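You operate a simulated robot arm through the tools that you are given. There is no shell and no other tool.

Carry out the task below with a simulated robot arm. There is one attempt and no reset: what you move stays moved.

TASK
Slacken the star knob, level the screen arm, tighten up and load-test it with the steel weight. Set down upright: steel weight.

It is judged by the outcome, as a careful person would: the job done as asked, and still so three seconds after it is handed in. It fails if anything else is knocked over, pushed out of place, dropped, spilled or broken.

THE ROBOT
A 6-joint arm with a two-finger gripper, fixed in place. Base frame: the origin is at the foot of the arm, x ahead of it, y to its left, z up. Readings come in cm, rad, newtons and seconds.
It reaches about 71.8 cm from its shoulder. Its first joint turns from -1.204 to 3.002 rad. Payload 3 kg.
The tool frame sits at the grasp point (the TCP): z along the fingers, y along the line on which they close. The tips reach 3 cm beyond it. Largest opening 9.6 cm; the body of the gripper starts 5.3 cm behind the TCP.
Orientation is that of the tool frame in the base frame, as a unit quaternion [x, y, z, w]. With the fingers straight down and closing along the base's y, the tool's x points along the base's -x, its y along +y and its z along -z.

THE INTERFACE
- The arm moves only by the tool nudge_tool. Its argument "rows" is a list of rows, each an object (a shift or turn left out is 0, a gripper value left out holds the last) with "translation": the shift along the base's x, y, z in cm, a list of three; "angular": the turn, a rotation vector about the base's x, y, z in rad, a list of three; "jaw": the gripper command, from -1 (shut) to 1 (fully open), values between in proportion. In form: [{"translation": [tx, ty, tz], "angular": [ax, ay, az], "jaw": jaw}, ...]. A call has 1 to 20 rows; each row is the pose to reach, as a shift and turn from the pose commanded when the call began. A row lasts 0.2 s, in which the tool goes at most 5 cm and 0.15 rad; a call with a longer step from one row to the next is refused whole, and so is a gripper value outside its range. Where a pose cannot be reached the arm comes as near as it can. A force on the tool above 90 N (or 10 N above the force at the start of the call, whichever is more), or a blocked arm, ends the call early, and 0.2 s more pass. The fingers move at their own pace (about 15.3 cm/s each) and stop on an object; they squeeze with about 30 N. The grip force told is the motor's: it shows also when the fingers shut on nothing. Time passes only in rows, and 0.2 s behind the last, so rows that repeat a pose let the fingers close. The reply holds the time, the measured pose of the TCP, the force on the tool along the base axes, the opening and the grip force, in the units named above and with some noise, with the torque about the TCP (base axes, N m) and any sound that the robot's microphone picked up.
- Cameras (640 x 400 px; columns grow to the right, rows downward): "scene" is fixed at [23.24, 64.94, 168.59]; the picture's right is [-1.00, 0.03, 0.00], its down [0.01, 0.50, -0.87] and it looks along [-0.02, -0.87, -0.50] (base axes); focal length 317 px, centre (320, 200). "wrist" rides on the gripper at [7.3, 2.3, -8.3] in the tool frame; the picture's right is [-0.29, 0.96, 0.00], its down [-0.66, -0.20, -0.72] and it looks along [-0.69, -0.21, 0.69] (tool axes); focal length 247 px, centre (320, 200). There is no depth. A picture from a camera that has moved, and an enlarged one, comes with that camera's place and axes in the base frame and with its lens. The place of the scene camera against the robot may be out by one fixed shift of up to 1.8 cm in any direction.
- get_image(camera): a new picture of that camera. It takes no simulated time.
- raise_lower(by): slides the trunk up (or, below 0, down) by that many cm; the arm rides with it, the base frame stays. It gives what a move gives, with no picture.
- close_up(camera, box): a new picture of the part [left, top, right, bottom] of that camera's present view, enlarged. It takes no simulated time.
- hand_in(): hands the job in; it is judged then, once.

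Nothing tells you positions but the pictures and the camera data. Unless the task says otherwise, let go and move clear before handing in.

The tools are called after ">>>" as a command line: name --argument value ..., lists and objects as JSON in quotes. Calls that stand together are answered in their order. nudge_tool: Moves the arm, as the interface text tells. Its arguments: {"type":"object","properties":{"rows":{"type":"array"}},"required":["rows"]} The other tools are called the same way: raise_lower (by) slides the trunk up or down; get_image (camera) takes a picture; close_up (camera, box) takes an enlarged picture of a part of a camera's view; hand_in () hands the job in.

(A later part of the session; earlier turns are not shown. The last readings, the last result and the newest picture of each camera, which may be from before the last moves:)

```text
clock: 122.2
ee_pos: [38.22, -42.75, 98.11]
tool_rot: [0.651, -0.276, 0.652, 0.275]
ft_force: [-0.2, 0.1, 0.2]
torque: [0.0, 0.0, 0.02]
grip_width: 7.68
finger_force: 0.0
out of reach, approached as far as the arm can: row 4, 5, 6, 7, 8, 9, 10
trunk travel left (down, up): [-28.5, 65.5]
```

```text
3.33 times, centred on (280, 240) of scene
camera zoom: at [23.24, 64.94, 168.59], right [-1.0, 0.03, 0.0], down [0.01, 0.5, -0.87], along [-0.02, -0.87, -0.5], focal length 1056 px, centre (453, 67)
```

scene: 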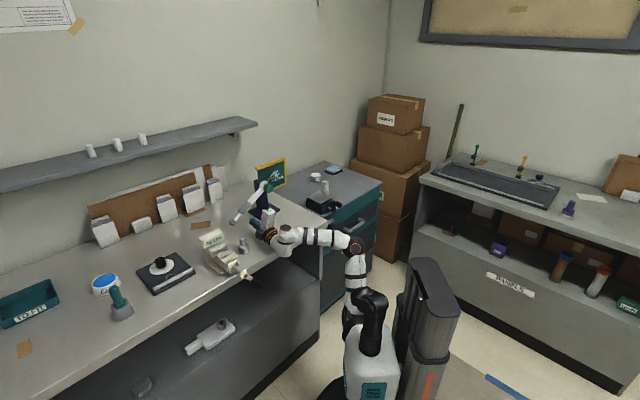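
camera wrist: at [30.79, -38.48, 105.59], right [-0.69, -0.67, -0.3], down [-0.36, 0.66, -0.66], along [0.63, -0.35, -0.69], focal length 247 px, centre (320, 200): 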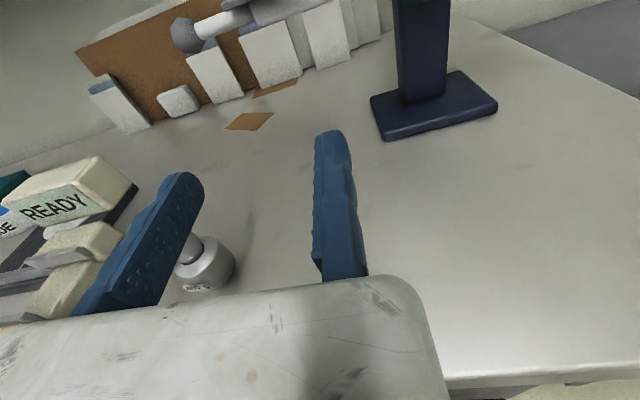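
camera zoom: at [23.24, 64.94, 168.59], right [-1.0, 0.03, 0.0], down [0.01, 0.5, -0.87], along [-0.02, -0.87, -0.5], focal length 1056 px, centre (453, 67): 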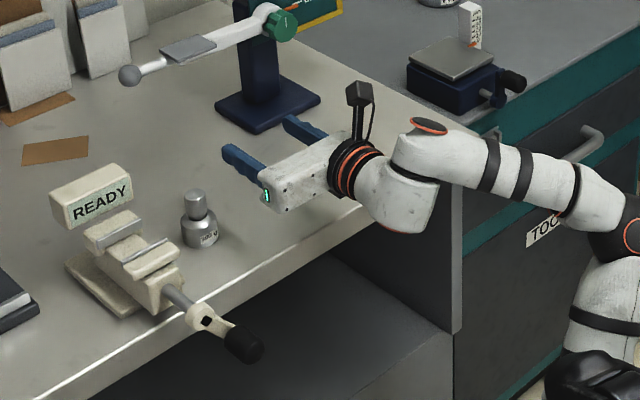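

The horizontal pose can't swing that far round. The weight is round, so I can pick it with any heading as long as the tilt matches for placing; I'll pitch the gripper about 40° down, which also puts the camera looking straight down.

>>> nudge_tool --rows '[{"translation": [0.2, 0.4, 1.2], "angular": [0.1006, 0.0974, 0]}, {"translation": [0.5, 0.9, 2.4], "angular": [0.2013, 0.1946, 0]}, {"translation": [0.8, 1.4, 3.6], "angular": [0.302, 0.292, 0]}, {"translation": [1.1, 1.9, 4.8], "angular": [0.4026, 0.3892, 0]}, {"translation": [1.5, 2.4, 6], "angular": [0.5033, 0.4865, 0]}, {"translation": [1.5, 2.4, 6], "angular": [0.5033, 0.4865, 0]}]'

>>> nudge_tool --rows '[{"translation": [0.8, 1.2, 0], "angular": [0, 0, 0.11]}, {"translation": [1.6, 2.4, 0], "angular": [0, 0, 0.22]}, {"translation": [2.4, 3.6, 0], "angular": [0, 0, 0.33]}, {"translation": [3.2, 4.8, 0], "angular": [0, 0, 0.45]}, {"translation": [4, 6, 0], "angular": [0, 0, 0.45]}, {"translation": [4, 6, 0], "angular": [0, 0, 0.45]}]'

>>> get_image --camera "wrist"

>>> close_up --camera "scene" --box '[200, 160, 360, 280]'

```text
clock: 123.6
ee_pos: [36.68, -46.04, 96.25]
tool_rot: [0.835, -0.355, 0.388, 0.163]
ft_force: [0.5, -0.7, 0.8]
torque: [0.03, 0.02, 0.02]
grip_width: 7.68
finger_force: 0.1
out of reach, approached as far as the arm can: row 1, 2, 3, 4, 5, 6
trunk travel left (down, up): [-28.5, 65.5]
```

```text
clock: 125.0
ee_pos: [40.51, -40.69, 96.4]
tool_rot: [0.892, -0.16, 0.416, 0.072]
ft_force: [-0.5, -0.3, -0.3]
torque: [0.0, -0.01, 0.01]
grip_width: 7.67
finger_force: 0.1
trunk travel left (down, up): [-28.5, 65.5]
```

```text
taken
camera wrist: at [38.35, -42.35, 107.46], right [-0.51, -0.83, -0.23], down [-0.85, 0.53, -0.04], along [0.15, 0.17, -0.97], focal length 247 px, centre (320, 200)
```

wrist: 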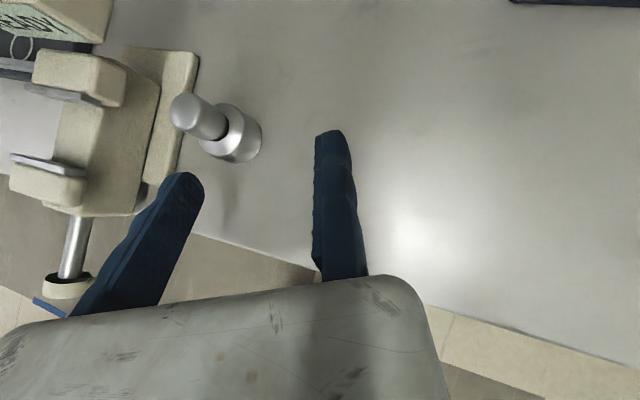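

```text
3.33 times, centred on (280, 220) of scene
camera zoom: at [23.24, 64.94, 168.59], right [-1.0, 0.03, 0.0], down [0.01, 0.5, -0.87], along [-0.02, -0.87, -0.5], focal length 1056 px, centre (453, 133)
```

zoom: 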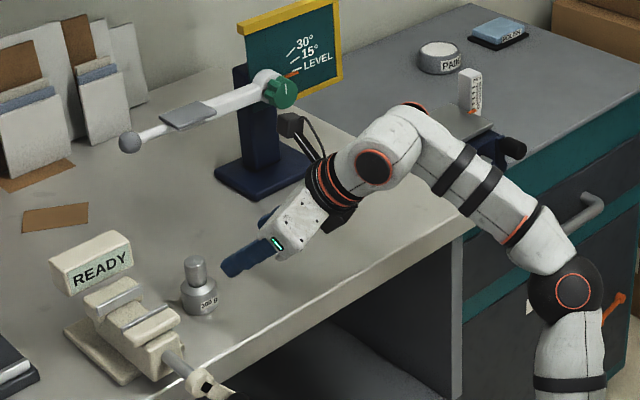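

Excellent: the camera now looks straight down on the weight. I'll zoom to measure it precisely.

>>> close_up --camera "wrist" --box '[140, 70, 300, 190]'

>>> close_up --camera "scene" --box '[228, 226, 260, 250]'

```text
3.33 times, centred on (220, 130) of wrist
camera zoom: at [38.35, -42.35, 107.46], right [-0.51, -0.83, -0.23], down [-0.85, 0.53, -0.04], along [0.15, 0.17, -0.97], focal length 823 px, centre (653, 433)
```

zoom: 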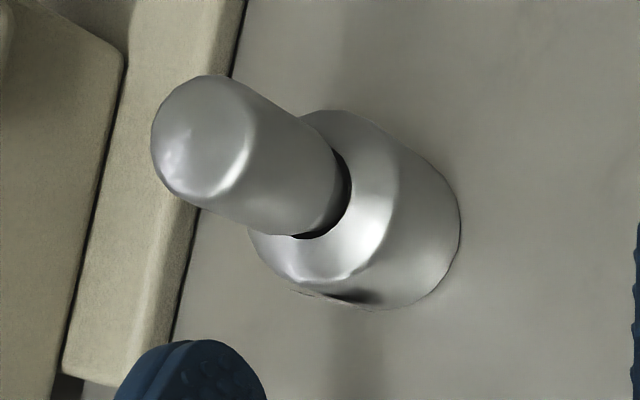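

```text
16.00 times, centred on (244, 238) of scene
camera zoom: at [23.24, 64.94, 168.59], right [-1.0, 0.03, 0.0], down [0.01, 0.5, -0.87], along [-0.02, -0.87, -0.5], focal length 5071 px, centre (1536, -408)
```

zoom: 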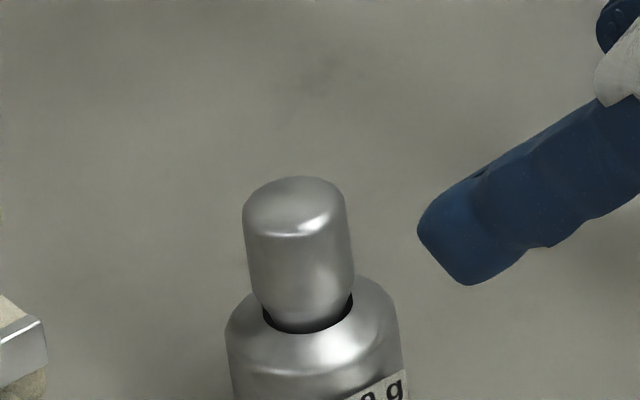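

The weight stands at about (50.7,-35.1), 6.1 cm tall with a 2.5 cm handle. I'll move to a pre-grasp 6 cm back along the tool axis, narrowing the opening to keep clear of the vise.

>>> nudge_tool --rows '[{"translation": [0.5, 0.8, 1.1], "jaw": 0.3}, {"translation": [1.3, 2.1, 1.1], "jaw": 0.1}, {"translation": [2.1, 3.4, 1.1], "jaw": 0.1}, {"translation": [3, 4.8, 1.1], "jaw": 0.1}, {"translation": [3.9, 6.24, 1.1], "jaw": 0.1}, {"translation": [3.9, 6.24, 1.1], "jaw": 0.1}]'

>>> get_image --camera "wrist"

```text
clock: 126.4
ee_pos: [42.67, -37.73, 94.28]
tool_rot: [0.892, -0.16, 0.416, 0.072]
ft_force: [0.8, -0.8, -0.7]
torque: [0.02, -0.02, 0.03]
grip_width: 5.29
finger_force: 0.1
out of reach, approached as far as the arm can: row 2, 3, 4, 5, 6
trunk travel left (down, up): [-28.5, 65.5]
```

```text
taken
camera wrist: at [40.43, -39.32, 105.29], right [-0.51, -0.83, -0.23], down [-0.85, 0.53, -0.04], along [0.15, 0.17, -0.97], focal length 247 px, centre (320, 200)
```

wrist: 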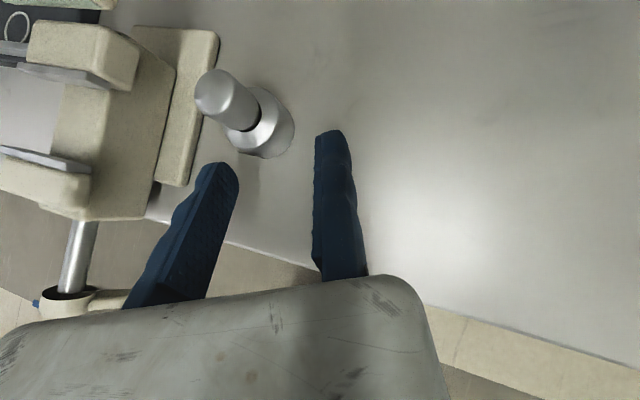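

That's simply the reach limit with the trunk so low. I'll raise the trunk 14 cm, which lifts the arm with it.

>>> raise_lower --by 14

>>> nudge_tool --rows '[{"translation": [0.4, 0.7, -2]}, {"translation": [0.8, 1.4, -4]}, {"translation": [1.2, 2.1, -6]}, {"translation": [1.6, 2.8, -8]}, {"translation": [1.9, 3.3, -10]}, {"translation": [1.9, 3.3, -10.5]}, {"translation": [1.9, 3.3, -10.5]}]'

>>> get_image --camera "wrist"

```text
clock: 128.1
ee_pos: [42.81, -37.68, 108.27]
tool_rot: [0.892, -0.16, 0.417, 0.073]
ft_force: [-0.2, -0.4, 1.2]
torque: [0.02, -0.01, -0.01]
grip_width: 5.28
finger_force: 0.1
trunk travel left (down, up): [-42.5, 51.5]
```

```text
clock: 129.7
ee_pos: [44.56, -34.22, 97.67]
tool_rot: [0.892, -0.16, 0.416, 0.073]
ft_force: [0.2, 0.3, -0.3]
torque: [0.01, -0.03, -0.04]
grip_width: 5.29
finger_force: 0.1
trunk travel left (down, up): [-42.5, 51.5]
```

```text
taken
camera wrist: at [42.31, -35.9, 108.76], right [-0.51, -0.83, -0.23], down [-0.85, 0.53, -0.04], along [0.15, 0.17, -0.97], focal length 247 px, centre (320, 200)
```

wrist: 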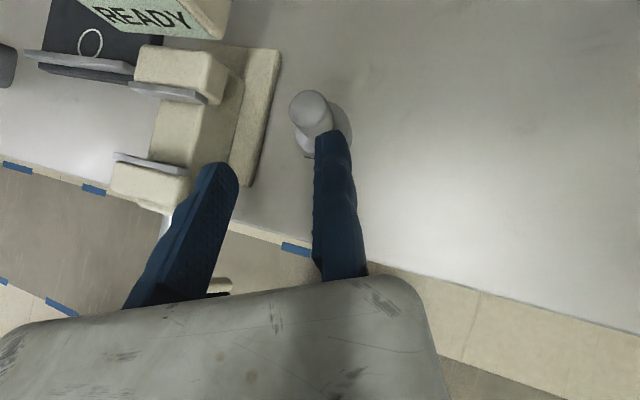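

Now on station. I'll zoom to re-measure the weight from this second viewpoint before going in.

>>> close_up --camera "wrist" --box '[260, 70, 400, 175]'

```text
3.81 times, centred on (330, 122) of wrist
camera zoom: at [42.31, -35.9, 108.76], right [-0.51, -0.83, -0.23], down [-0.85, 0.53, -0.04], along [0.15, 0.17, -0.97], focal length 941 px, centre (282, 495)
```

zoom: 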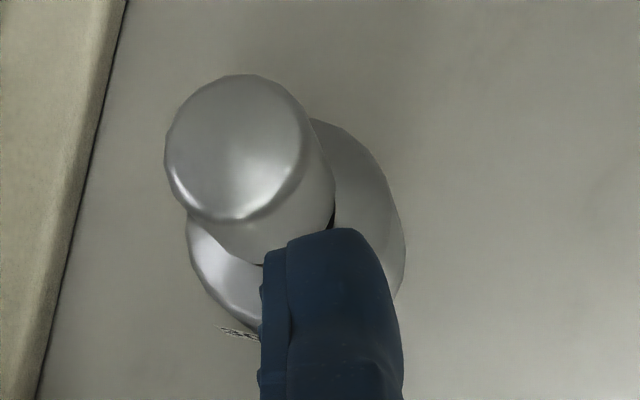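

I measure the weight's axis 6.0 cm ahead and 0.8 cm inside the fixed finger line. I'll shift sideways 0.75 cm for clearance and then move in and down to the handle in steps.

>>> nudge_tool --rows '[{"translation": [-0.26, -0.7, 0]}, {"translation": [-0.26, -0.7, 0]}, {"translation": [0.83, -1.1, -1.1]}, {"translation": [1.92, -1.5, -2.2]}, {"translation": [1.92, -1.5, -2.2]}]'

>>> close_up --camera "wrist" --box '[180, 60, 400, 280]'

>>> close_up --camera "scene" --box '[220, 210, 280, 260]'

```text
clock: 130.9
ee_pos: [46.6, -35.95, 95.43]
tool_rot: [0.892, -0.16, 0.417, 0.073]
ft_force: [0.1, 0.9, -0.5]
torque: [0.03, 0.01, 0.03]
grip_width: 5.27
finger_force: 0.0
trunk travel left (down, up): [-42.5, 51.5]
```

```text
1.82 times, centred on (290, 170) of wrist
camera zoom: at [44.24, -37.63, 106.53], right [-0.51, -0.83, -0.23], down [-0.85, 0.53, -0.04], along [0.15, 0.17, -0.97], focal length 449 px, centre (374, 254)
```

zoom: 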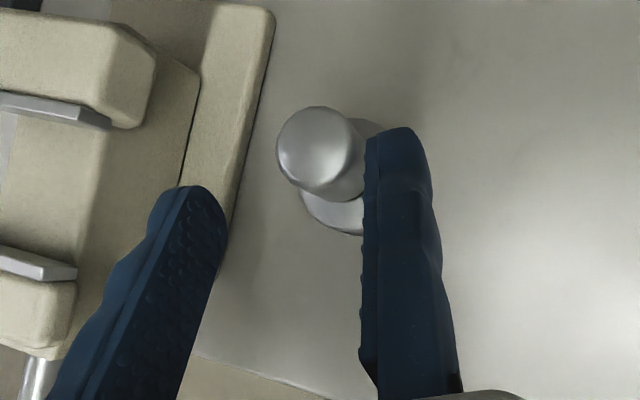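

```text
8.00 times, centred on (250, 235) of scene
camera zoom: at [23.24, 64.94, 168.59], right [-1.0, 0.03, 0.0], down [0.01, 0.5, -0.87], along [-0.02, -0.87, -0.5], focal length 2535 px, centre (880, -80)
```

zoom: 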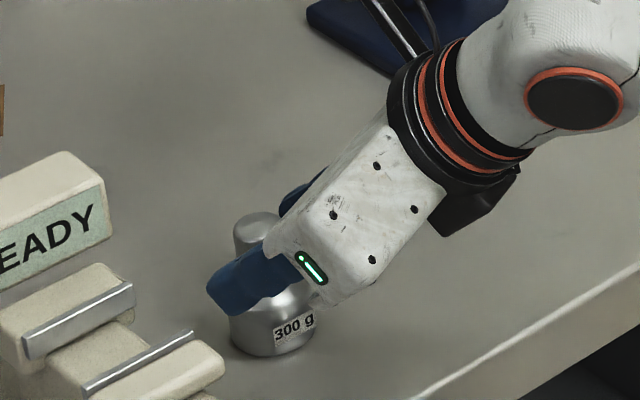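

Good line-up: the handle is between the fingers. Final move in.

>>> nudge_tool --rows '[{"translation": [0.63, -0.12, -0.75]}, {"translation": [1.26, -0.25, -1.5]}, {"translation": [1.89, -0.37, -2.26]}, {"translation": [1.89, -0.37, -2.26]}]'

>>> close_up --camera "wrist" --box '[180, 60, 400, 280]'

>>> close_up --camera "scene" --box '[220, 210, 280, 260]'

```text
clock: 131.9
ee_pos: [47.89, -36.16, 93.79]
tool_rot: [0.889, -0.161, 0.423, 0.075]
ft_force: [-2.9, -4.4, 31.3]
torque: [-0.34, -0.4, -0.12]
grip_width: 5.32
finger_force: 0.0
trunk travel left (down, up): [-42.5, 51.5]
```

```text
1.82 times, centred on (290, 170) of wrist
camera zoom: at [45.44, -37.78, 104.95], right [-0.51, -0.83, -0.23], down [-0.85, 0.53, -0.05], along [0.17, 0.17, -0.97], focal length 449 px, centre (374, 254)
```

zoom: 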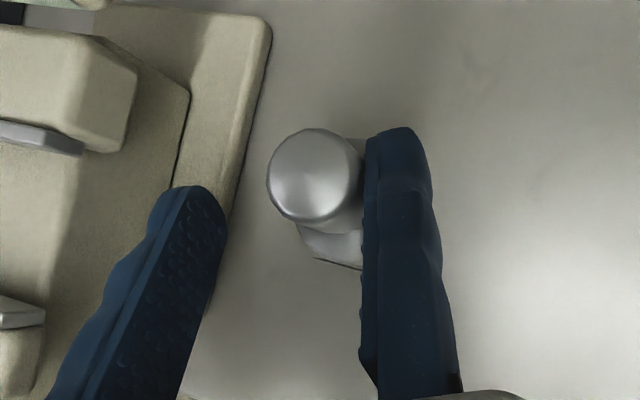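

```text
8.00 times, centred on (250, 235) of scene
camera zoom: at [23.24, 64.94, 168.59], right [-1.0, 0.03, 0.0], down [0.01, 0.5, -0.87], along [-0.02, -0.87, -0.5], focal length 2535 px, centre (880, -80)
```

zoom: 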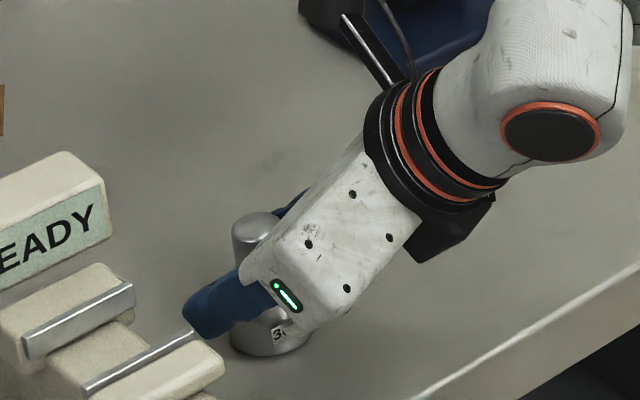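

There's an upward contact force: the fixed finger is resting on the weight's shoulder, so the weight is taller than I measured. Raising 1 cm to clear it.

>>> nudge_tool --rows '[{"translation": [0, 0, 0.5]}, {"translation": [0, 0, 1.3]}, {"translation": [0, 0, 1.3]}]'

>>> close_up --camera "wrist" --box '[180, 60, 400, 280]'

>>> close_up --camera "scene" --box '[220, 210, 280, 260]'

```text
clock: 132.7
ee_pos: [48.28, -36.21, 94.51]
tool_rot: [0.893, -0.16, 0.415, 0.073]
ft_force: [0.7, -0.4, 0.2]
torque: [0.03, -0.02, 0.0]
grip_width: 5.28
finger_force: 0.0
trunk travel left (down, up): [-42.5, 51.5]
```

```text
1.82 times, centred on (290, 170) of wrist
camera zoom: at [46.01, -37.9, 105.53], right [-0.51, -0.83, -0.23], down [-0.85, 0.53, -0.04], along [0.15, 0.17, -0.97], focal length 449 px, centre (374, 254)
```

zoom: 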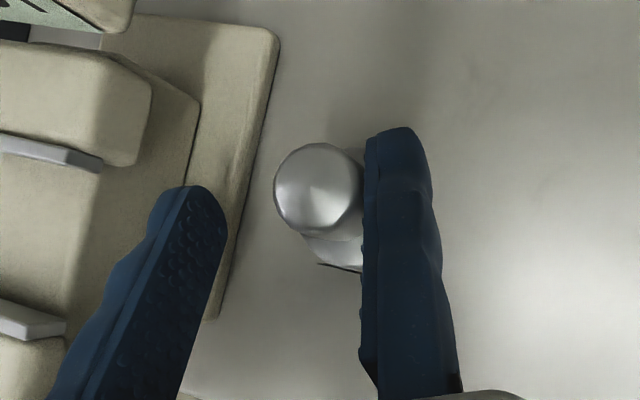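

```text
8.00 times, centred on (250, 235) of scene
camera zoom: at [23.24, 64.94, 168.59], right [-1.0, 0.03, 0.0], down [0.01, 0.5, -0.87], along [-0.02, -0.87, -0.5], focal length 2535 px, centre (880, -80)
```

zoom: 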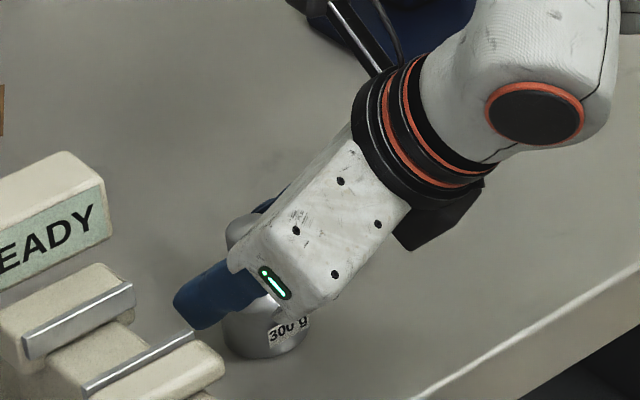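

Clear now, weight still upright with its handle snug beside the fixed finger. Closing the moving finger on it.

>>> nudge_tool --rows '[{"jaw": -0.1}, {"jaw": -0.25}, {"jaw": -0.4}, {"jaw": -0.6}, {"jaw": -1}, {"jaw": -1}]'

>>> close_up --camera "wrist" --box '[180, 60, 400, 280]'

>>> close_up --camera "scene" --box '[220, 210, 280, 260]'

```text
clock: 134.1
ee_pos: [48.29, -36.28, 94.54]
tool_rot: [0.892, -0.16, 0.416, 0.072]
ft_force: [0.4, 0.4, 1.1]
torque: [-0.08, 0.02, -0.03]
grip_width: 2.36
finger_force: 30.4
trunk travel left (down, up): [-42.5, 51.5]
```

```text
1.82 times, centred on (290, 170) of wrist
camera zoom: at [46.02, -37.9, 105.62], right [-0.51, -0.83, -0.23], down [-0.85, 0.53, -0.04], along [0.15, 0.17, -0.97], focal length 449 px, centre (374, 254)
```

zoom: 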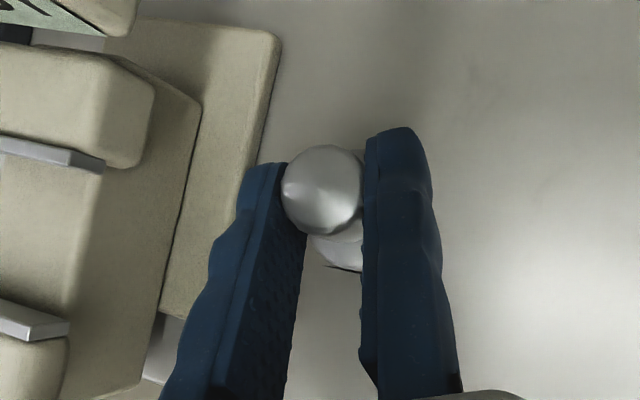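

```text
8.00 times, centred on (250, 235) of scene
camera zoom: at [23.24, 64.94, 168.59], right [-1.0, 0.03, 0.0], down [0.01, 0.5, -0.87], along [-0.02, -0.87, -0.5], focal length 2535 px, centre (880, -80)
```

zoom: 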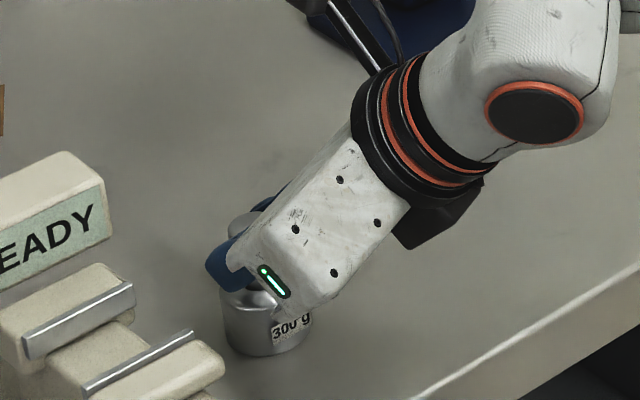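

The handle is gripped at 2.36 cm. Lifting straight up.

>>> nudge_tool --rows '[{"translation": [0, 0, 1]}, {"translation": [0, 0, 2.5]}, {"translation": [0, 0, 4.5]}, {"translation": [0, 0, 6.5]}, {"translation": [0, 0, 8]}, {"translation": [0, 0, 8]}]'

>>> get_image --camera "wrist"

>>> close_up --camera "scene" --box '[210, 180, 290, 240]'

```text
clock: 135.5
ee_pos: [48.31, -36.17, 102.45]
tool_rot: [0.892, -0.16, 0.416, 0.072]
ft_force: [-0.3, 0.2, 0.3]
torque: [0.04, 0.01, 0.01]
grip_width: 0.0
finger_force: 30.3
trunk travel left (down, up): [-42.5, 51.5]
```

```text
taken
camera wrist: at [46.01, -37.82, 113.5], right [-0.51, -0.83, -0.23], down [-0.85, 0.53, -0.04], along [0.15, 0.17, -0.97], focal length 247 px, centre (320, 200)
```

wrist: 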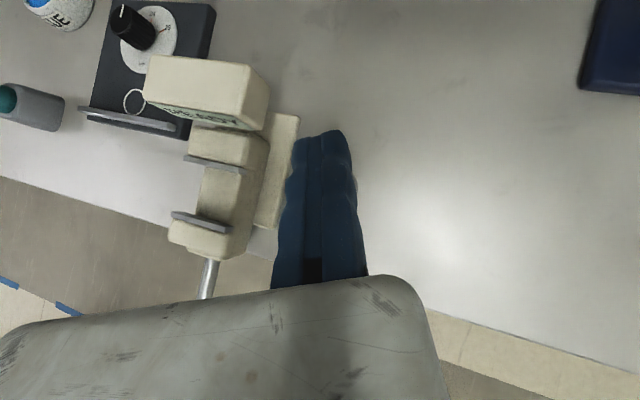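

```text
6.67 times, centred on (250, 210) of scene
camera zoom: at [23.24, 64.94, 168.59], right [-1.0, 0.03, 0.0], down [0.01, 0.5, -0.87], along [-0.02, -0.87, -0.5], focal length 2113 px, centre (787, 133)
```

zoom: 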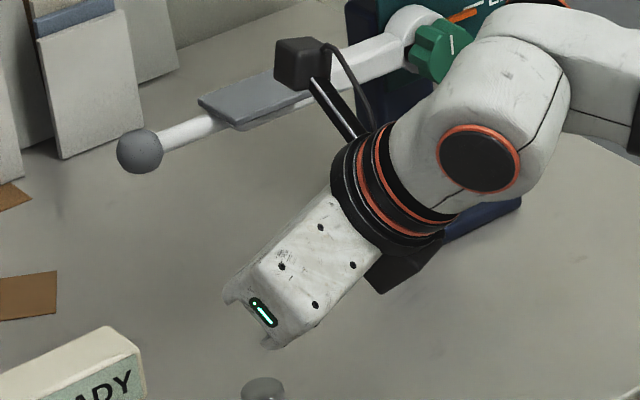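

The handle slipped out of the fingers. I'll check that the weight is still standing.

>>> close_up --camera "scene" --box '[200, 190, 300, 270]'

>>> close_up --camera "scene" --box '[228, 226, 260, 256]'

```text
5.00 times, centred on (250, 230) of scene
camera zoom: at [23.24, 64.94, 168.59], right [-1.0, 0.03, 0.0], down [0.01, 0.5, -0.87], along [-0.02, -0.87, -0.5], focal length 1585 px, centre (670, 50)
```

zoom: 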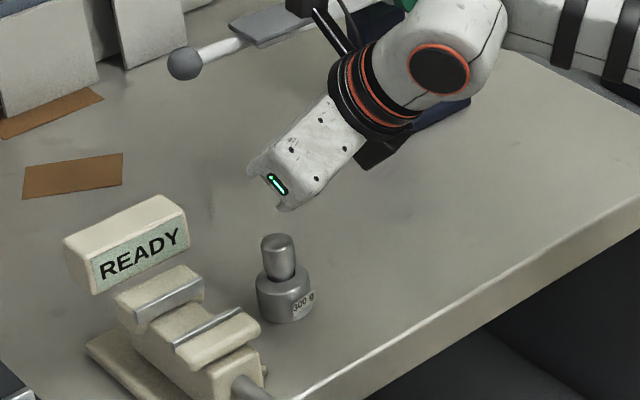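

```text
13.33 times, centred on (244, 241) of scene
camera zoom: at [23.24, 64.94, 168.59], right [-1.0, 0.03, 0.0], down [0.01, 0.5, -0.87], along [-0.02, -0.87, -0.5], focal length 4226 px, centre (1333, -347)
```

zoom: 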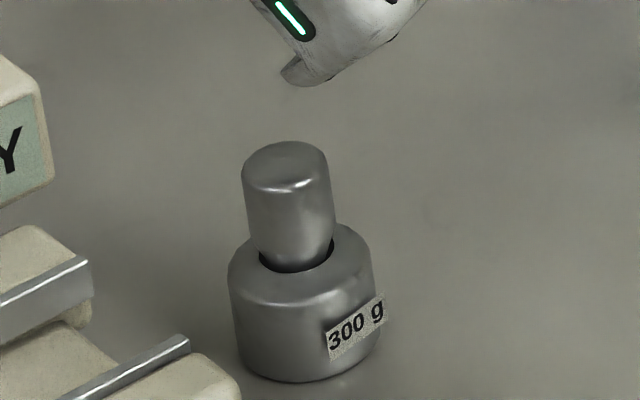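

The weight is still upright, just nudged a few millimetres. The 40° tilt only caught the handle near the finger tips; a flatter approach will put the full pad on the handle. I'll back off and level the tool to about 10° of tilt to see if that's reachable.

>>> nudge_tool --rows '[{"translation": [-0.9, 0.3, 0.2], "angular": [-0.0445, -0.1222, 0], "jaw": -0.5}, {"translation": [-1.9, 0.7, 0.4], "angular": [-0.089, -0.2444, 0], "jaw": 0.0}, {"translation": [-2.8, 1, 0.6], "angular": [-0.1335, -0.3666, 0], "jaw": 0.0}, {"translation": [-3.8, 1.4, 0.8], "angular": [-0.178, -0.489, 0], "jaw": 0.0}, {"translation": [-3.8, 1.4, 0.8], "angular": [-0.178, -0.489, 0], "jaw": 0.0}]'

>>> get_image --camera "wrist"

```text
clock: 136.7
ee_pos: [44.59, -34.73, 103.21]
tool_rot: [0.755, -0.135, 0.633, 0.109]
ft_force: [-0.2, -0.1, -0.2]
torque: [-0.01, 0.02, 0.02]
grip_width: 4.81
finger_force: 0.0
trunk travel left (down, up): [-42.5, 51.5]
```

```text
taken
camera wrist: at [37.33, -34.58, 112.07], right [-0.38, -0.88, -0.29], down [-0.71, 0.48, -0.52], along [0.6, 0.01, -0.8], focal length 247 px, centre (320, 200)
```

wrist: 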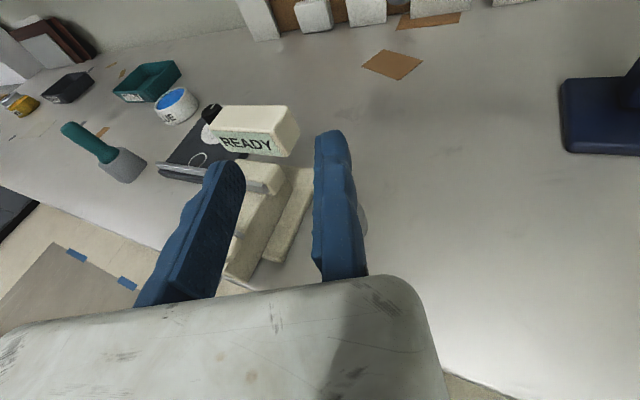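

Reachable. I'll step back and down to where I can see the weight between the fingers and re-measure it.

>>> nudge_tool --rows '[{"translation": [-0.8, 0.2, -1.5]}, {"translation": [-1.5, 0.4, -3]}, {"translation": [-2.15, 0.6, -4.6]}, {"translation": [-2.15, 0.6, -6.2]}, {"translation": [-2.15, 0.6, -6.2]}]'

>>> get_image --camera "wrist"

>>> close_up --camera "scene" --box '[200, 190, 320, 290]'

```text
clock: 137.9
ee_pos: [42.54, -34.08, 97.18]
tool_rot: [0.755, -0.134, 0.632, 0.109]
ft_force: [0.9, -0.3, 0.0]
torque: [0.04, -0.02, 0.01]
grip_width: 4.8
finger_force: 0.3
trunk travel left (down, up): [-42.5, 51.5]
```

```text
taken
camera wrist: at [35.23, -33.82, 105.91], right [-0.38, -0.88, -0.29], down [-0.71, 0.48, -0.52], along [0.6, 0.01, -0.8], focal length 247 px, centre (320, 200)
```

wrist: 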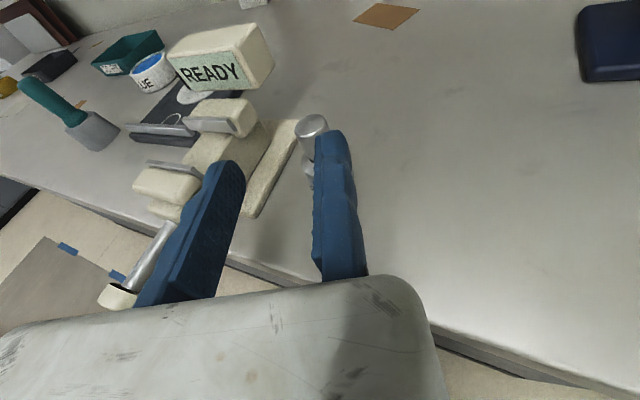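

```text
4.00 times, centred on (260, 240) of scene
camera zoom: at [23.24, 64.94, 168.59], right [-1.0, 0.03, 0.0], down [0.01, 0.5, -0.87], along [-0.02, -0.87, -0.5], focal length 1268 px, centre (560, 40)
```

zoom: 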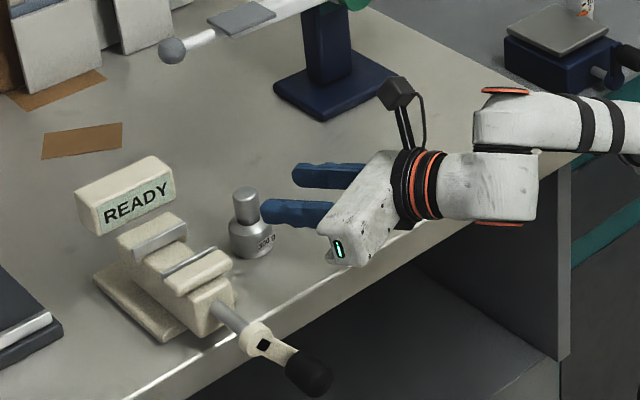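

The view gives the weight axis near (50.1,-35.7). I'll descend to handle height while still behind it, with a small sideways correction, then check.

>>> nudge_tool --rows '[{"translation": [-0.15, -0.42, -1]}, {"translation": [-0.15, -0.42, -2]}, {"translation": [-0.15, -0.42, -3]}, {"translation": [-0.15, -0.42, -4]}, {"translation": [1.26, -0.93, -4]}, {"translation": [2.67, -1.44, -4]}, {"translation": [2.67, -1.44, -4]}]'

>>> close_up --camera "wrist" --box '[180, 60, 400, 280]'

>>> close_up --camera "scene" --box '[220, 210, 280, 260]'

```text
clock: 139.5
ee_pos: [45.57, -34.49, 93.13]
tool_rot: [0.756, -0.135, 0.631, 0.109]
ft_force: [-0.6, 0.2, -0.3]
torque: [0.0, 0.02, 0.01]
grip_width: 4.81
finger_force: 0.0
out of reach, approached as far as the arm can: row 1, 2, 3, 4, 5, 6, 7
trunk travel left (down, up): [-42.5, 51.5]
```

```text
1.82 times, centred on (290, 170) of wrist
camera zoom: at [38.37, -34.37, 101.9], right [-0.38, -0.88, -0.29], down [-0.71, 0.48, -0.52], along [0.6, 0.01, -0.8], focal length 449 px, centre (374, 254)
```

zoom: 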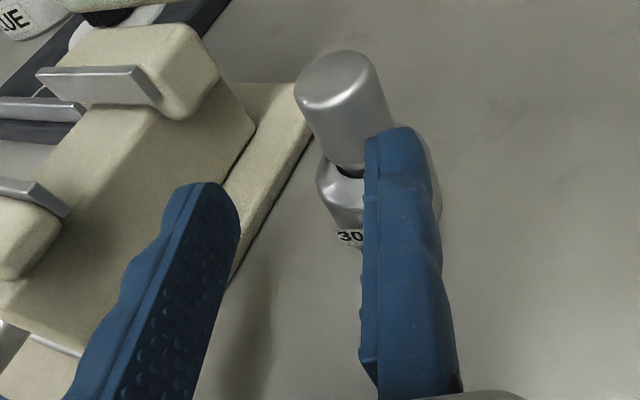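

```text
8.00 times, centred on (250, 235) of scene
camera zoom: at [23.24, 64.94, 168.59], right [-1.0, 0.03, 0.0], down [0.01, 0.5, -0.87], along [-0.02, -0.87, -0.5], focal length 2535 px, centre (880, -80)
```

zoom: 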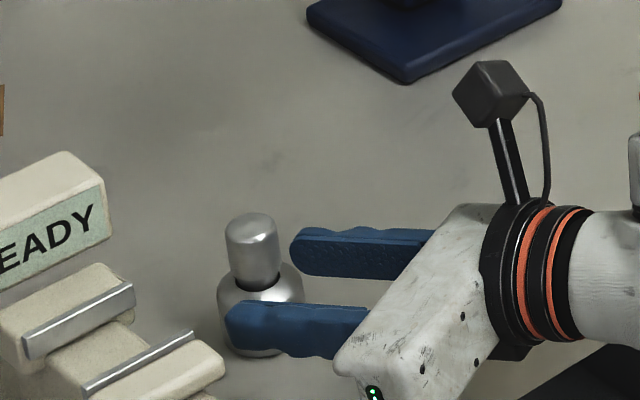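

The arm is a centimetre short sideways here; lowering the trunk a bit should free it. I'll rise 8, drop the trunk 8.

>>> nudge_tool --rows '[{"translation": [-0.5, 0, 2.5]}, {"translation": [-1, 0, 5]}, {"translation": [-1.5, -0.5, 7]}, {"translation": [-1.5, -0.8, 8]}, {"translation": [-1.5, -0.8, 8]}]'

>>> raise_lower --by -8

>>> close_up --camera "wrist" --box '[180, 60, 400, 280]'

```text
clock: 140.7
ee_pos: [43.95, -35.24, 101.4]
tool_rot: [0.755, -0.136, 0.632, 0.111]
ft_force: [0.4, -0.8, 0.6]
torque: [-0.03, -0.02, 0.03]
grip_width: 4.79
finger_force: 0.0
trunk travel left (down, up): [-42.5, 51.5]
```

```text
clock: 141.9
ee_pos: [44.02, -35.35, 93.43]
tool_rot: [0.755, -0.135, 0.632, 0.109]
ft_force: [-0.6, 0.7, 0.5]
torque: [0.01, 0.03, -0.02]
grip_width: 4.81
finger_force: 0.0
trunk travel left (down, up): [-34.5, 59.5]
```

```text
1.82 times, centred on (290, 170) of wrist
camera zoom: at [36.78, -35.13, 102.07], right [-0.38, -0.88, -0.29], down [-0.71, 0.48, -0.52], along [0.6, 0.01, -0.8], focal length 449 px, centre (374, 254)
```

zoom: 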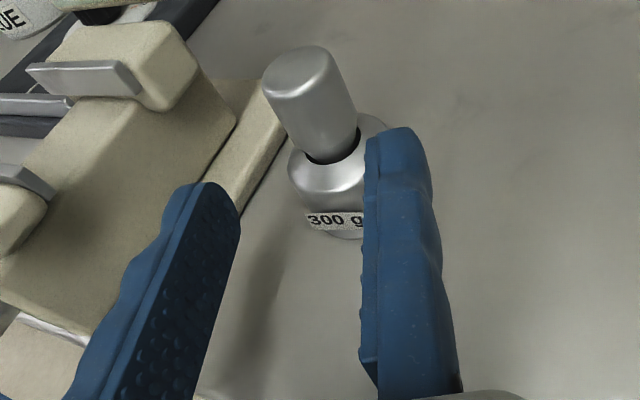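

Now I have room. I measure the handle 1.8 cm inside the fixed pad and 5.8 cm ahead. Moving in level, with a half-centimetre sideways correction.

>>> nudge_tool --rows '[{"translation": [0.17, 0.47, 0]}, {"translation": [1.17, 0.11, 0]}, {"translation": [2.17, -0.25, 0]}, {"translation": [3.17, -0.61, -0.03]}, {"translation": [3.17, -0.61, -0.03]}]'

>>> close_up --camera "wrist" --box '[180, 60, 400, 280]'

>>> close_up --camera "scene" --box '[220, 210, 280, 260]'

```text
clock: 143.1
ee_pos: [47.11, -35.99, 93.32]
tool_rot: [0.755, -0.135, 0.633, 0.109]
ft_force: [0.8, 0.2, 0.6]
torque: [0.04, 0.0, 0.01]
grip_width: 4.8
finger_force: 0.1
trunk travel left (down, up): [-34.5, 59.5]
```

```text
1.82 times, centred on (290, 170) of wrist
camera zoom: at [39.91, -35.86, 102.17], right [-0.38, -0.88, -0.29], down [-0.71, 0.48, -0.52], along [0.6, 0.01, -0.8], focal length 449 px, centre (374, 254)
```

zoom: 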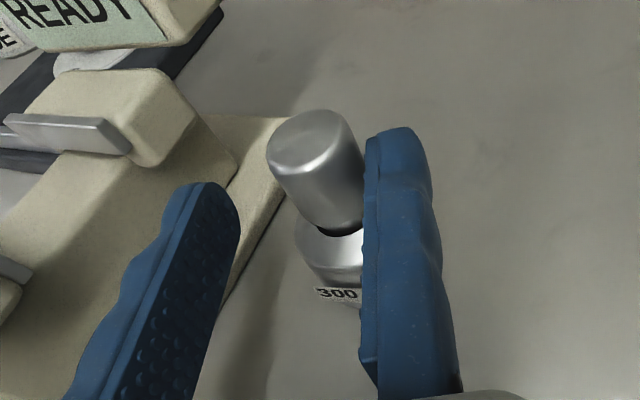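

```text
8.00 times, centred on (250, 235) of scene
camera zoom: at [23.24, 64.94, 168.59], right [-1.0, 0.03, 0.0], down [0.01, 0.5, -0.87], along [-0.02, -0.87, -0.5], focal length 2535 px, centre (880, -80)
```

zoom: 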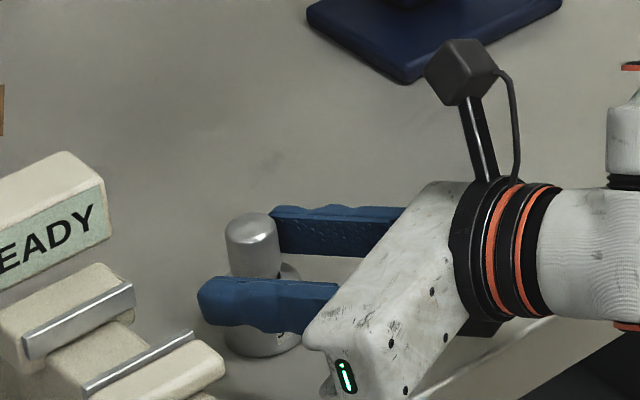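

Fingers are level with the handle with no contact. A final 1.6 cm forward and then close.

>>> nudge_tool --rows '[{"translation": [0.5, -0.18, 0]}, {"translation": [1.0, -0.36, 0]}, {"translation": [1.5, -0.54, 0]}, {"translation": [1.5, -0.54, 0]}]'

>>> close_up --camera "wrist" --box '[180, 60, 400, 280]'

```text
clock: 144.1
ee_pos: [48.54, -36.41, 93.37]
tool_rot: [0.755, -0.135, 0.632, 0.11]
ft_force: [0.1, -0.5, 0.8]
torque: [0.02, -0.04, 0.04]
grip_width: 4.78
finger_force: 0.1
trunk travel left (down, up): [-34.5, 59.5]
```

```text
1.82 times, centred on (290, 170) of wrist
camera zoom: at [41.44, -36.26, 102.1], right [-0.38, -0.88, -0.29], down [-0.71, 0.48, -0.52], along [0.6, 0.01, -0.8], focal length 449 px, centre (374, 254)
```

zoom: 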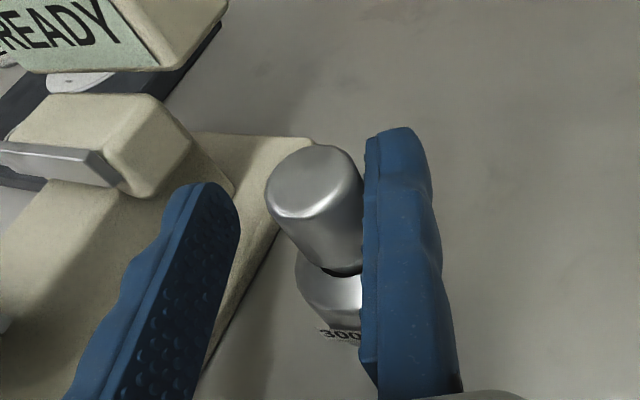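

The handle sits well inside the pads, no contact force. Closing gently, then a small test lift.

>>> nudge_tool --rows '[{"jaw": -0.2}, {"jaw": -0.4}, {"jaw": -0.6}, {"jaw": -1}, {"jaw": -1}, {"jaw": -1}]'

>>> nudge_tool --rows '[{"translation": [0, 0, 0.3]}, {"translation": [0, 0, 0.8]}, {"translation": [0, 0, 1.5]}, {"translation": [0, 0, 1.5]}]'

>>> close_up --camera "wrist" --box '[180, 60, 400, 280]'

>>> close_up --camera "scene" --box '[220, 210, 280, 260]'

```text
clock: 145.5
ee_pos: [48.68, -36.45, 93.32]
tool_rot: [0.756, -0.134, 0.632, 0.109]
ft_force: [1.5, 0.6, 1.6]
torque: [0.04, -0.06, 0.04]
grip_width: 2.34
finger_force: 30.2
trunk travel left (down, up): [-34.5, 59.5]
```

```text
clock: 146.5
ee_pos: [48.66, -36.55, 94.53]
tool_rot: [0.756, -0.136, 0.631, 0.11]
ft_force: [-1.1, -0.2, -2.1]
torque: [-0.01, 0.06, -0.01]
grip_width: 2.37
finger_force: 30.9
trunk travel left (down, up): [-34.5, 59.5]
```

```text
1.82 times, centred on (290, 170) of wrist
camera zoom: at [41.51, -36.3, 103.44], right [-0.38, -0.88, -0.29], down [-0.71, 0.48, -0.52], along [0.6, 0.01, -0.8], focal length 449 px, centre (374, 254)
```

zoom: 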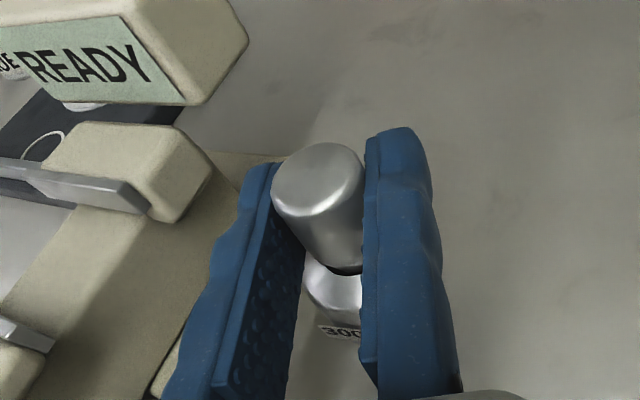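

```text
8.00 times, centred on (250, 235) of scene
camera zoom: at [23.24, 64.94, 168.59], right [-1.0, 0.03, 0.0], down [0.01, 0.5, -0.87], along [-0.02, -0.87, -0.5], focal length 2535 px, centre (880, -80)
```

zoom: 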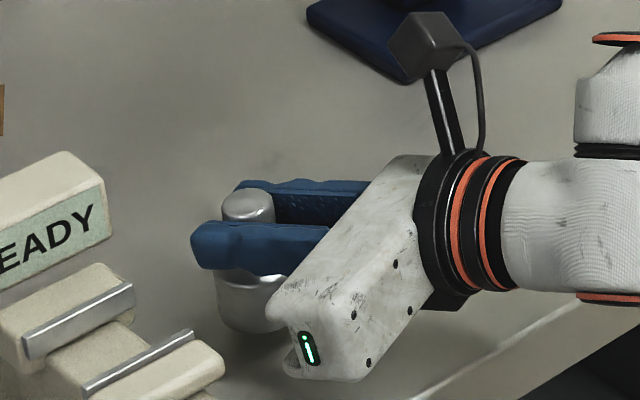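

The weight is up in the grip (about 2–3 N load) and holding. Lifting higher, slowly.

>>> nudge_tool --rows '[{"translation": [0, 0, 0.6]}, {"translation": [0, 0, 1.4]}, {"translation": [0, 0, 2.4]}, {"translation": [0, 0, 3.4]}, {"translation": [0, 0, 4.4]}, {"translation": [0, 0, 5.4]}, {"translation": [0, 0, 6.4]}, {"translation": [0, 0, 7.2]}, {"translation": [0, 0, 7.8]}, {"translation": [0, 0, 8]}]'

>>> get_image --camera "wrist"

>>> close_up --camera "scene" --box '[210, 170, 310, 250]'

```text
clock: 148.7
ee_pos: [48.76, -36.44, 102.72]
tool_rot: [0.756, -0.135, 0.631, 0.109]
ft_force: [-0.5, -0.7, -2.9]
torque: [-0.02, 0.05, 0.03]
grip_width: 2.33
finger_force: 30.1
trunk travel left (down, up): [-34.5, 59.5]
```

```text
taken
camera wrist: at [41.57, -36.29, 111.48], right [-0.38, -0.88, -0.29], down [-0.71, 0.48, -0.52], along [0.6, 0.01, -0.8], focal length 247 px, centre (320, 200)
```

wrist: 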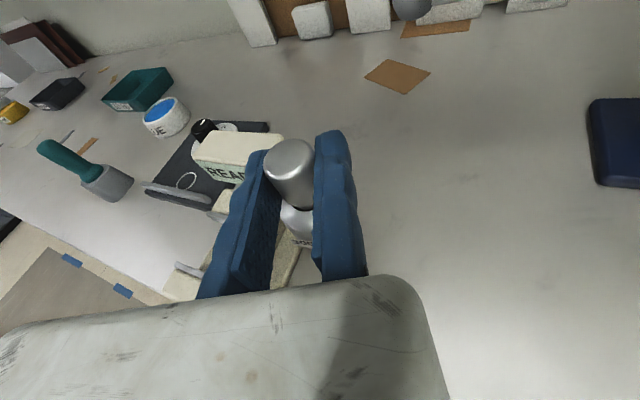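

```text
5.00 times, centred on (260, 210) of scene
camera zoom: at [23.24, 64.94, 168.59], right [-1.0, 0.03, 0.0], down [0.01, 0.5, -0.87], along [-0.02, -0.87, -0.5], focal length 1585 px, centre (620, 150)
```

zoom: 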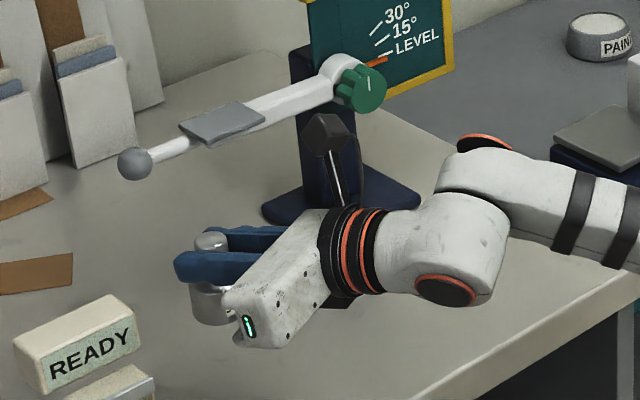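

The weight (2.9 N) is firmly held. Raising the trunk to gain height for the pad.

>>> raise_lower --by 13

```text
clock: 150.2
ee_pos: [48.72, -36.3, 115.73]
tool_rot: [0.756, -0.135, 0.631, 0.11]
ft_force: [-0.4, 0.2, -3.0]
torque: [-0.04, 0.01, 0.03]
grip_width: 2.35
finger_force: 30.2
trunk travel left (down, up): [-47.5, 46.5]
```

Now carrying the weight across to above the pad, turning the heading to match the stand as it goes.

>>> nudge_tool --rows '[{"translation": [0.2, -1.2, 0], "angular": [0, 0, -0.03]}, {"translation": [0.4, -2.8, 0], "angular": [0, 0, -0.075]}, {"translation": [0.7, -4.5, 0], "angular": [0, 0, -0.12]}, {"translation": [0.9, -6.2, 0], "angular": [0, 0, -0.165]}, {"translation": [1.2, -7.9, 0], "angular": [0, 0, -0.21]}, {"translation": [1.4, -9.6, 0], "angular": [0, 0, -0.255]}, {"translation": [1.7, -11.3, 0], "angular": [0, 0, -0.3]}, {"translation": [1.9, -13, 0], "angular": [0, 0, -0.345]}, {"translation": [2.1, -14.5, 0], "angular": [0, 0, -0.39]}, {"translation": [2.3, -15.6, 0], "angular": [0, 0, -0.43]}, {"translation": [2.4, -16.2, 0], "angular": [0, 0, -0.454]}, {"translation": [2.4, -16.2, 0], "angular": [0, 0, -0.454]}]'

>>> get_image --camera "wrist"

>>> close_up --camera "scene" --box '[200, 140, 320, 240]'

```text
clock: 152.8
ee_pos: [51.39, -52.47, 115.69]
tool_rot: [0.705, -0.302, 0.591, 0.249]
ft_force: [0.0, 0.6, -3.2]
torque: [-0.01, 0.04, -0.03]
grip_width: 2.34
finger_force: 30.3
trunk travel left (down, up): [-47.5, 46.5]
```

```text
taken
camera wrist: at [44.91, -49.3, 124.46], right [-0.72, -0.62, -0.29], down [-0.43, 0.74, -0.52], along [0.54, -0.25, -0.8], focal length 247 px, centre (320, 200)
```

wrist: 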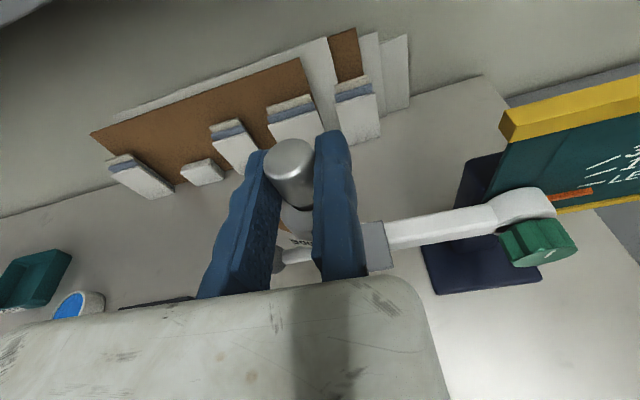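

```text
4.00 times, centred on (260, 190) of scene
camera zoom: at [23.24, 64.94, 168.59], right [-1.0, 0.03, 0.0], down [0.01, 0.5, -0.87], along [-0.02, -0.87, -0.5], focal length 1268 px, centre (560, 240)
```

zoom: 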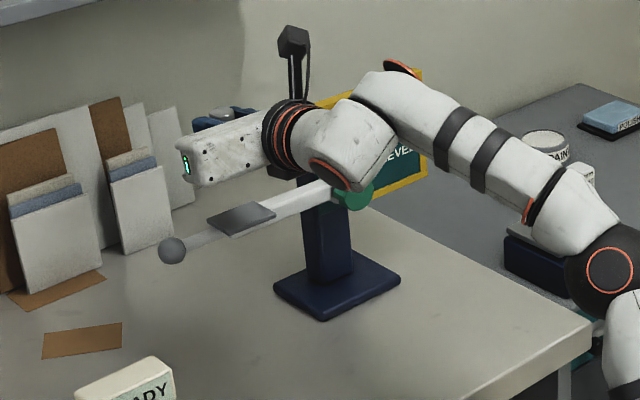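

The weight hangs upright above the stand. I'll zoom the wrist view to locate the pad edges accurately.

>>> close_up --camera "wrist" --box '[250, 190, 420, 290]'

>>> close_up --camera "scene" --box '[216, 160, 272, 210]'

```text
3.76 times, centred on (335, 240) of wrist
camera zoom: at [44.91, -49.3, 124.46], right [-0.72, -0.62, -0.29], down [-0.43, 0.74, -0.52], along [0.54, -0.25, -0.8], focal length 930 px, centre (264, 49)
```

zoom: 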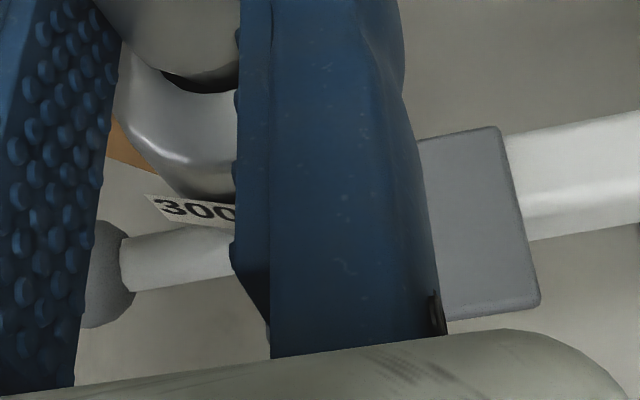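

```text
8.00 times, centred on (244, 185) of scene
camera zoom: at [23.24, 64.94, 168.59], right [-1.0, 0.03, 0.0], down [0.01, 0.5, -0.87], along [-0.02, -0.87, -0.5], focal length 2535 px, centre (928, 320)
```

zoom: 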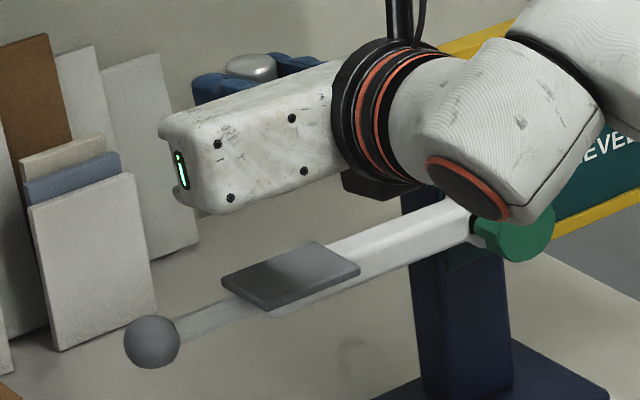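

I locate the pad centre near (52.5,-53.5). I'll shift 0.9 cm toward the pivot and come down to about 1 cm above the pad.

>>> nudge_tool --rows '[{"translation": [-0.3, -0.3, 0]}, {"translation": [-0.65, -0.63, -0.5]}, {"translation": [-0.65, -0.63, -1.5]}, {"translation": [-0.65, -0.63, -2.5]}, {"translation": [-0.65, -0.63, -3.5]}, {"translation": [-0.65, -0.63, -4.2]}, {"translation": [-0.65, -0.63, -4.2]}]'

>>> close_up --camera "wrist" --box '[200, 120, 420, 290]'

>>> close_up --camera "scene" --box '[216, 160, 272, 210]'

```text
clock: 154.4
ee_pos: [50.53, -53.08, 111.39]
tool_rot: [0.706, -0.302, 0.59, 0.249]
ft_force: [0.5, 0.3, -2.9]
torque: [0.02, 0.07, 0.02]
grip_width: 2.34
finger_force: 30.0
trunk travel left (down, up): [-47.5, 46.5]
```

```text
2.35 times, centred on (310, 205) of wrist
camera zoom: at [44.2, -49.78, 120.22], right [-0.72, -0.62, -0.29], down [-0.43, 0.74, -0.52], along [0.54, -0.25, -0.8], focal length 581 px, centre (344, 188)
```

zoom: 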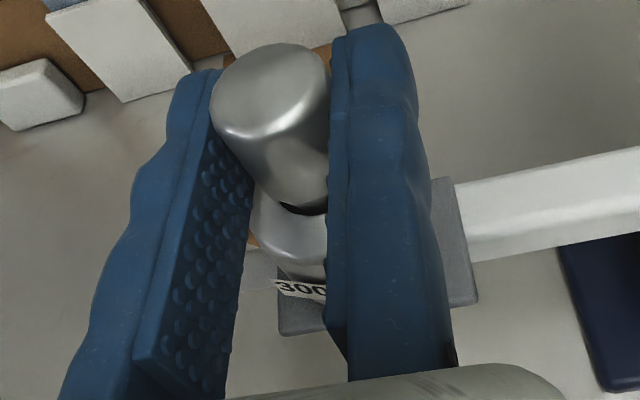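

```text
8.00 times, centred on (244, 185) of scene
camera zoom: at [23.24, 64.94, 168.59], right [-1.0, 0.03, 0.0], down [0.01, 0.5, -0.87], along [-0.02, -0.87, -0.5], focal length 2535 px, centre (928, 320)
```

zoom: 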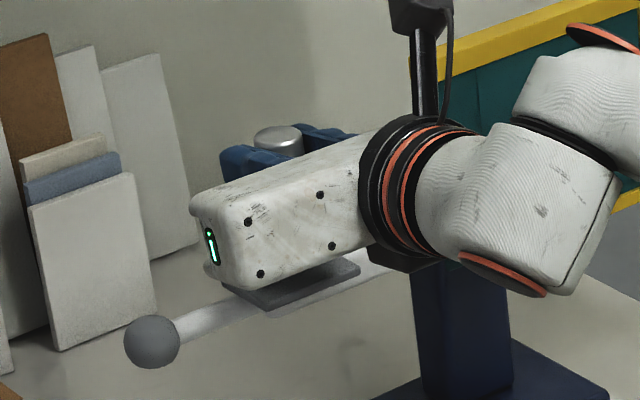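

Centred over the pad to within 3 mm. Lowering in small steps, watching for the load to come off.

>>> nudge_tool --rows '[{"translation": [0, 0, -0.2]}, {"translation": [0, 0, -0.4]}, {"translation": [0, 0, -0.6]}, {"translation": [0, 0, -0.6]}]'

>>> nudge_tool --rows '[{"translation": [0, 0, -0.1]}, {"translation": [0, 0, -0.2]}, {"translation": [0, 0, -0.2]}]'

```text
clock: 155.4
ee_pos: [50.63, -53.06, 110.83]
tool_rot: [0.706, -0.302, 0.59, 0.249]
ft_force: [-0.3, -0.9, -2.6]
torque: [-0.03, 0.07, 0.02]
grip_width: 2.34
finger_force: 30.4
trunk travel left (down, up): [-47.5, 46.5]
```

```text
clock: 156.2
ee_pos: [50.57, -53.17, 110.73]
tool_rot: [0.706, -0.302, 0.59, 0.249]
ft_force: [-0.6, 0.5, -2.3]
torque: [-0.02, 0.02, 0.01]
grip_width: 2.34
finger_force: 29.7
trunk travel left (down, up): [-47.5, 46.5]
```

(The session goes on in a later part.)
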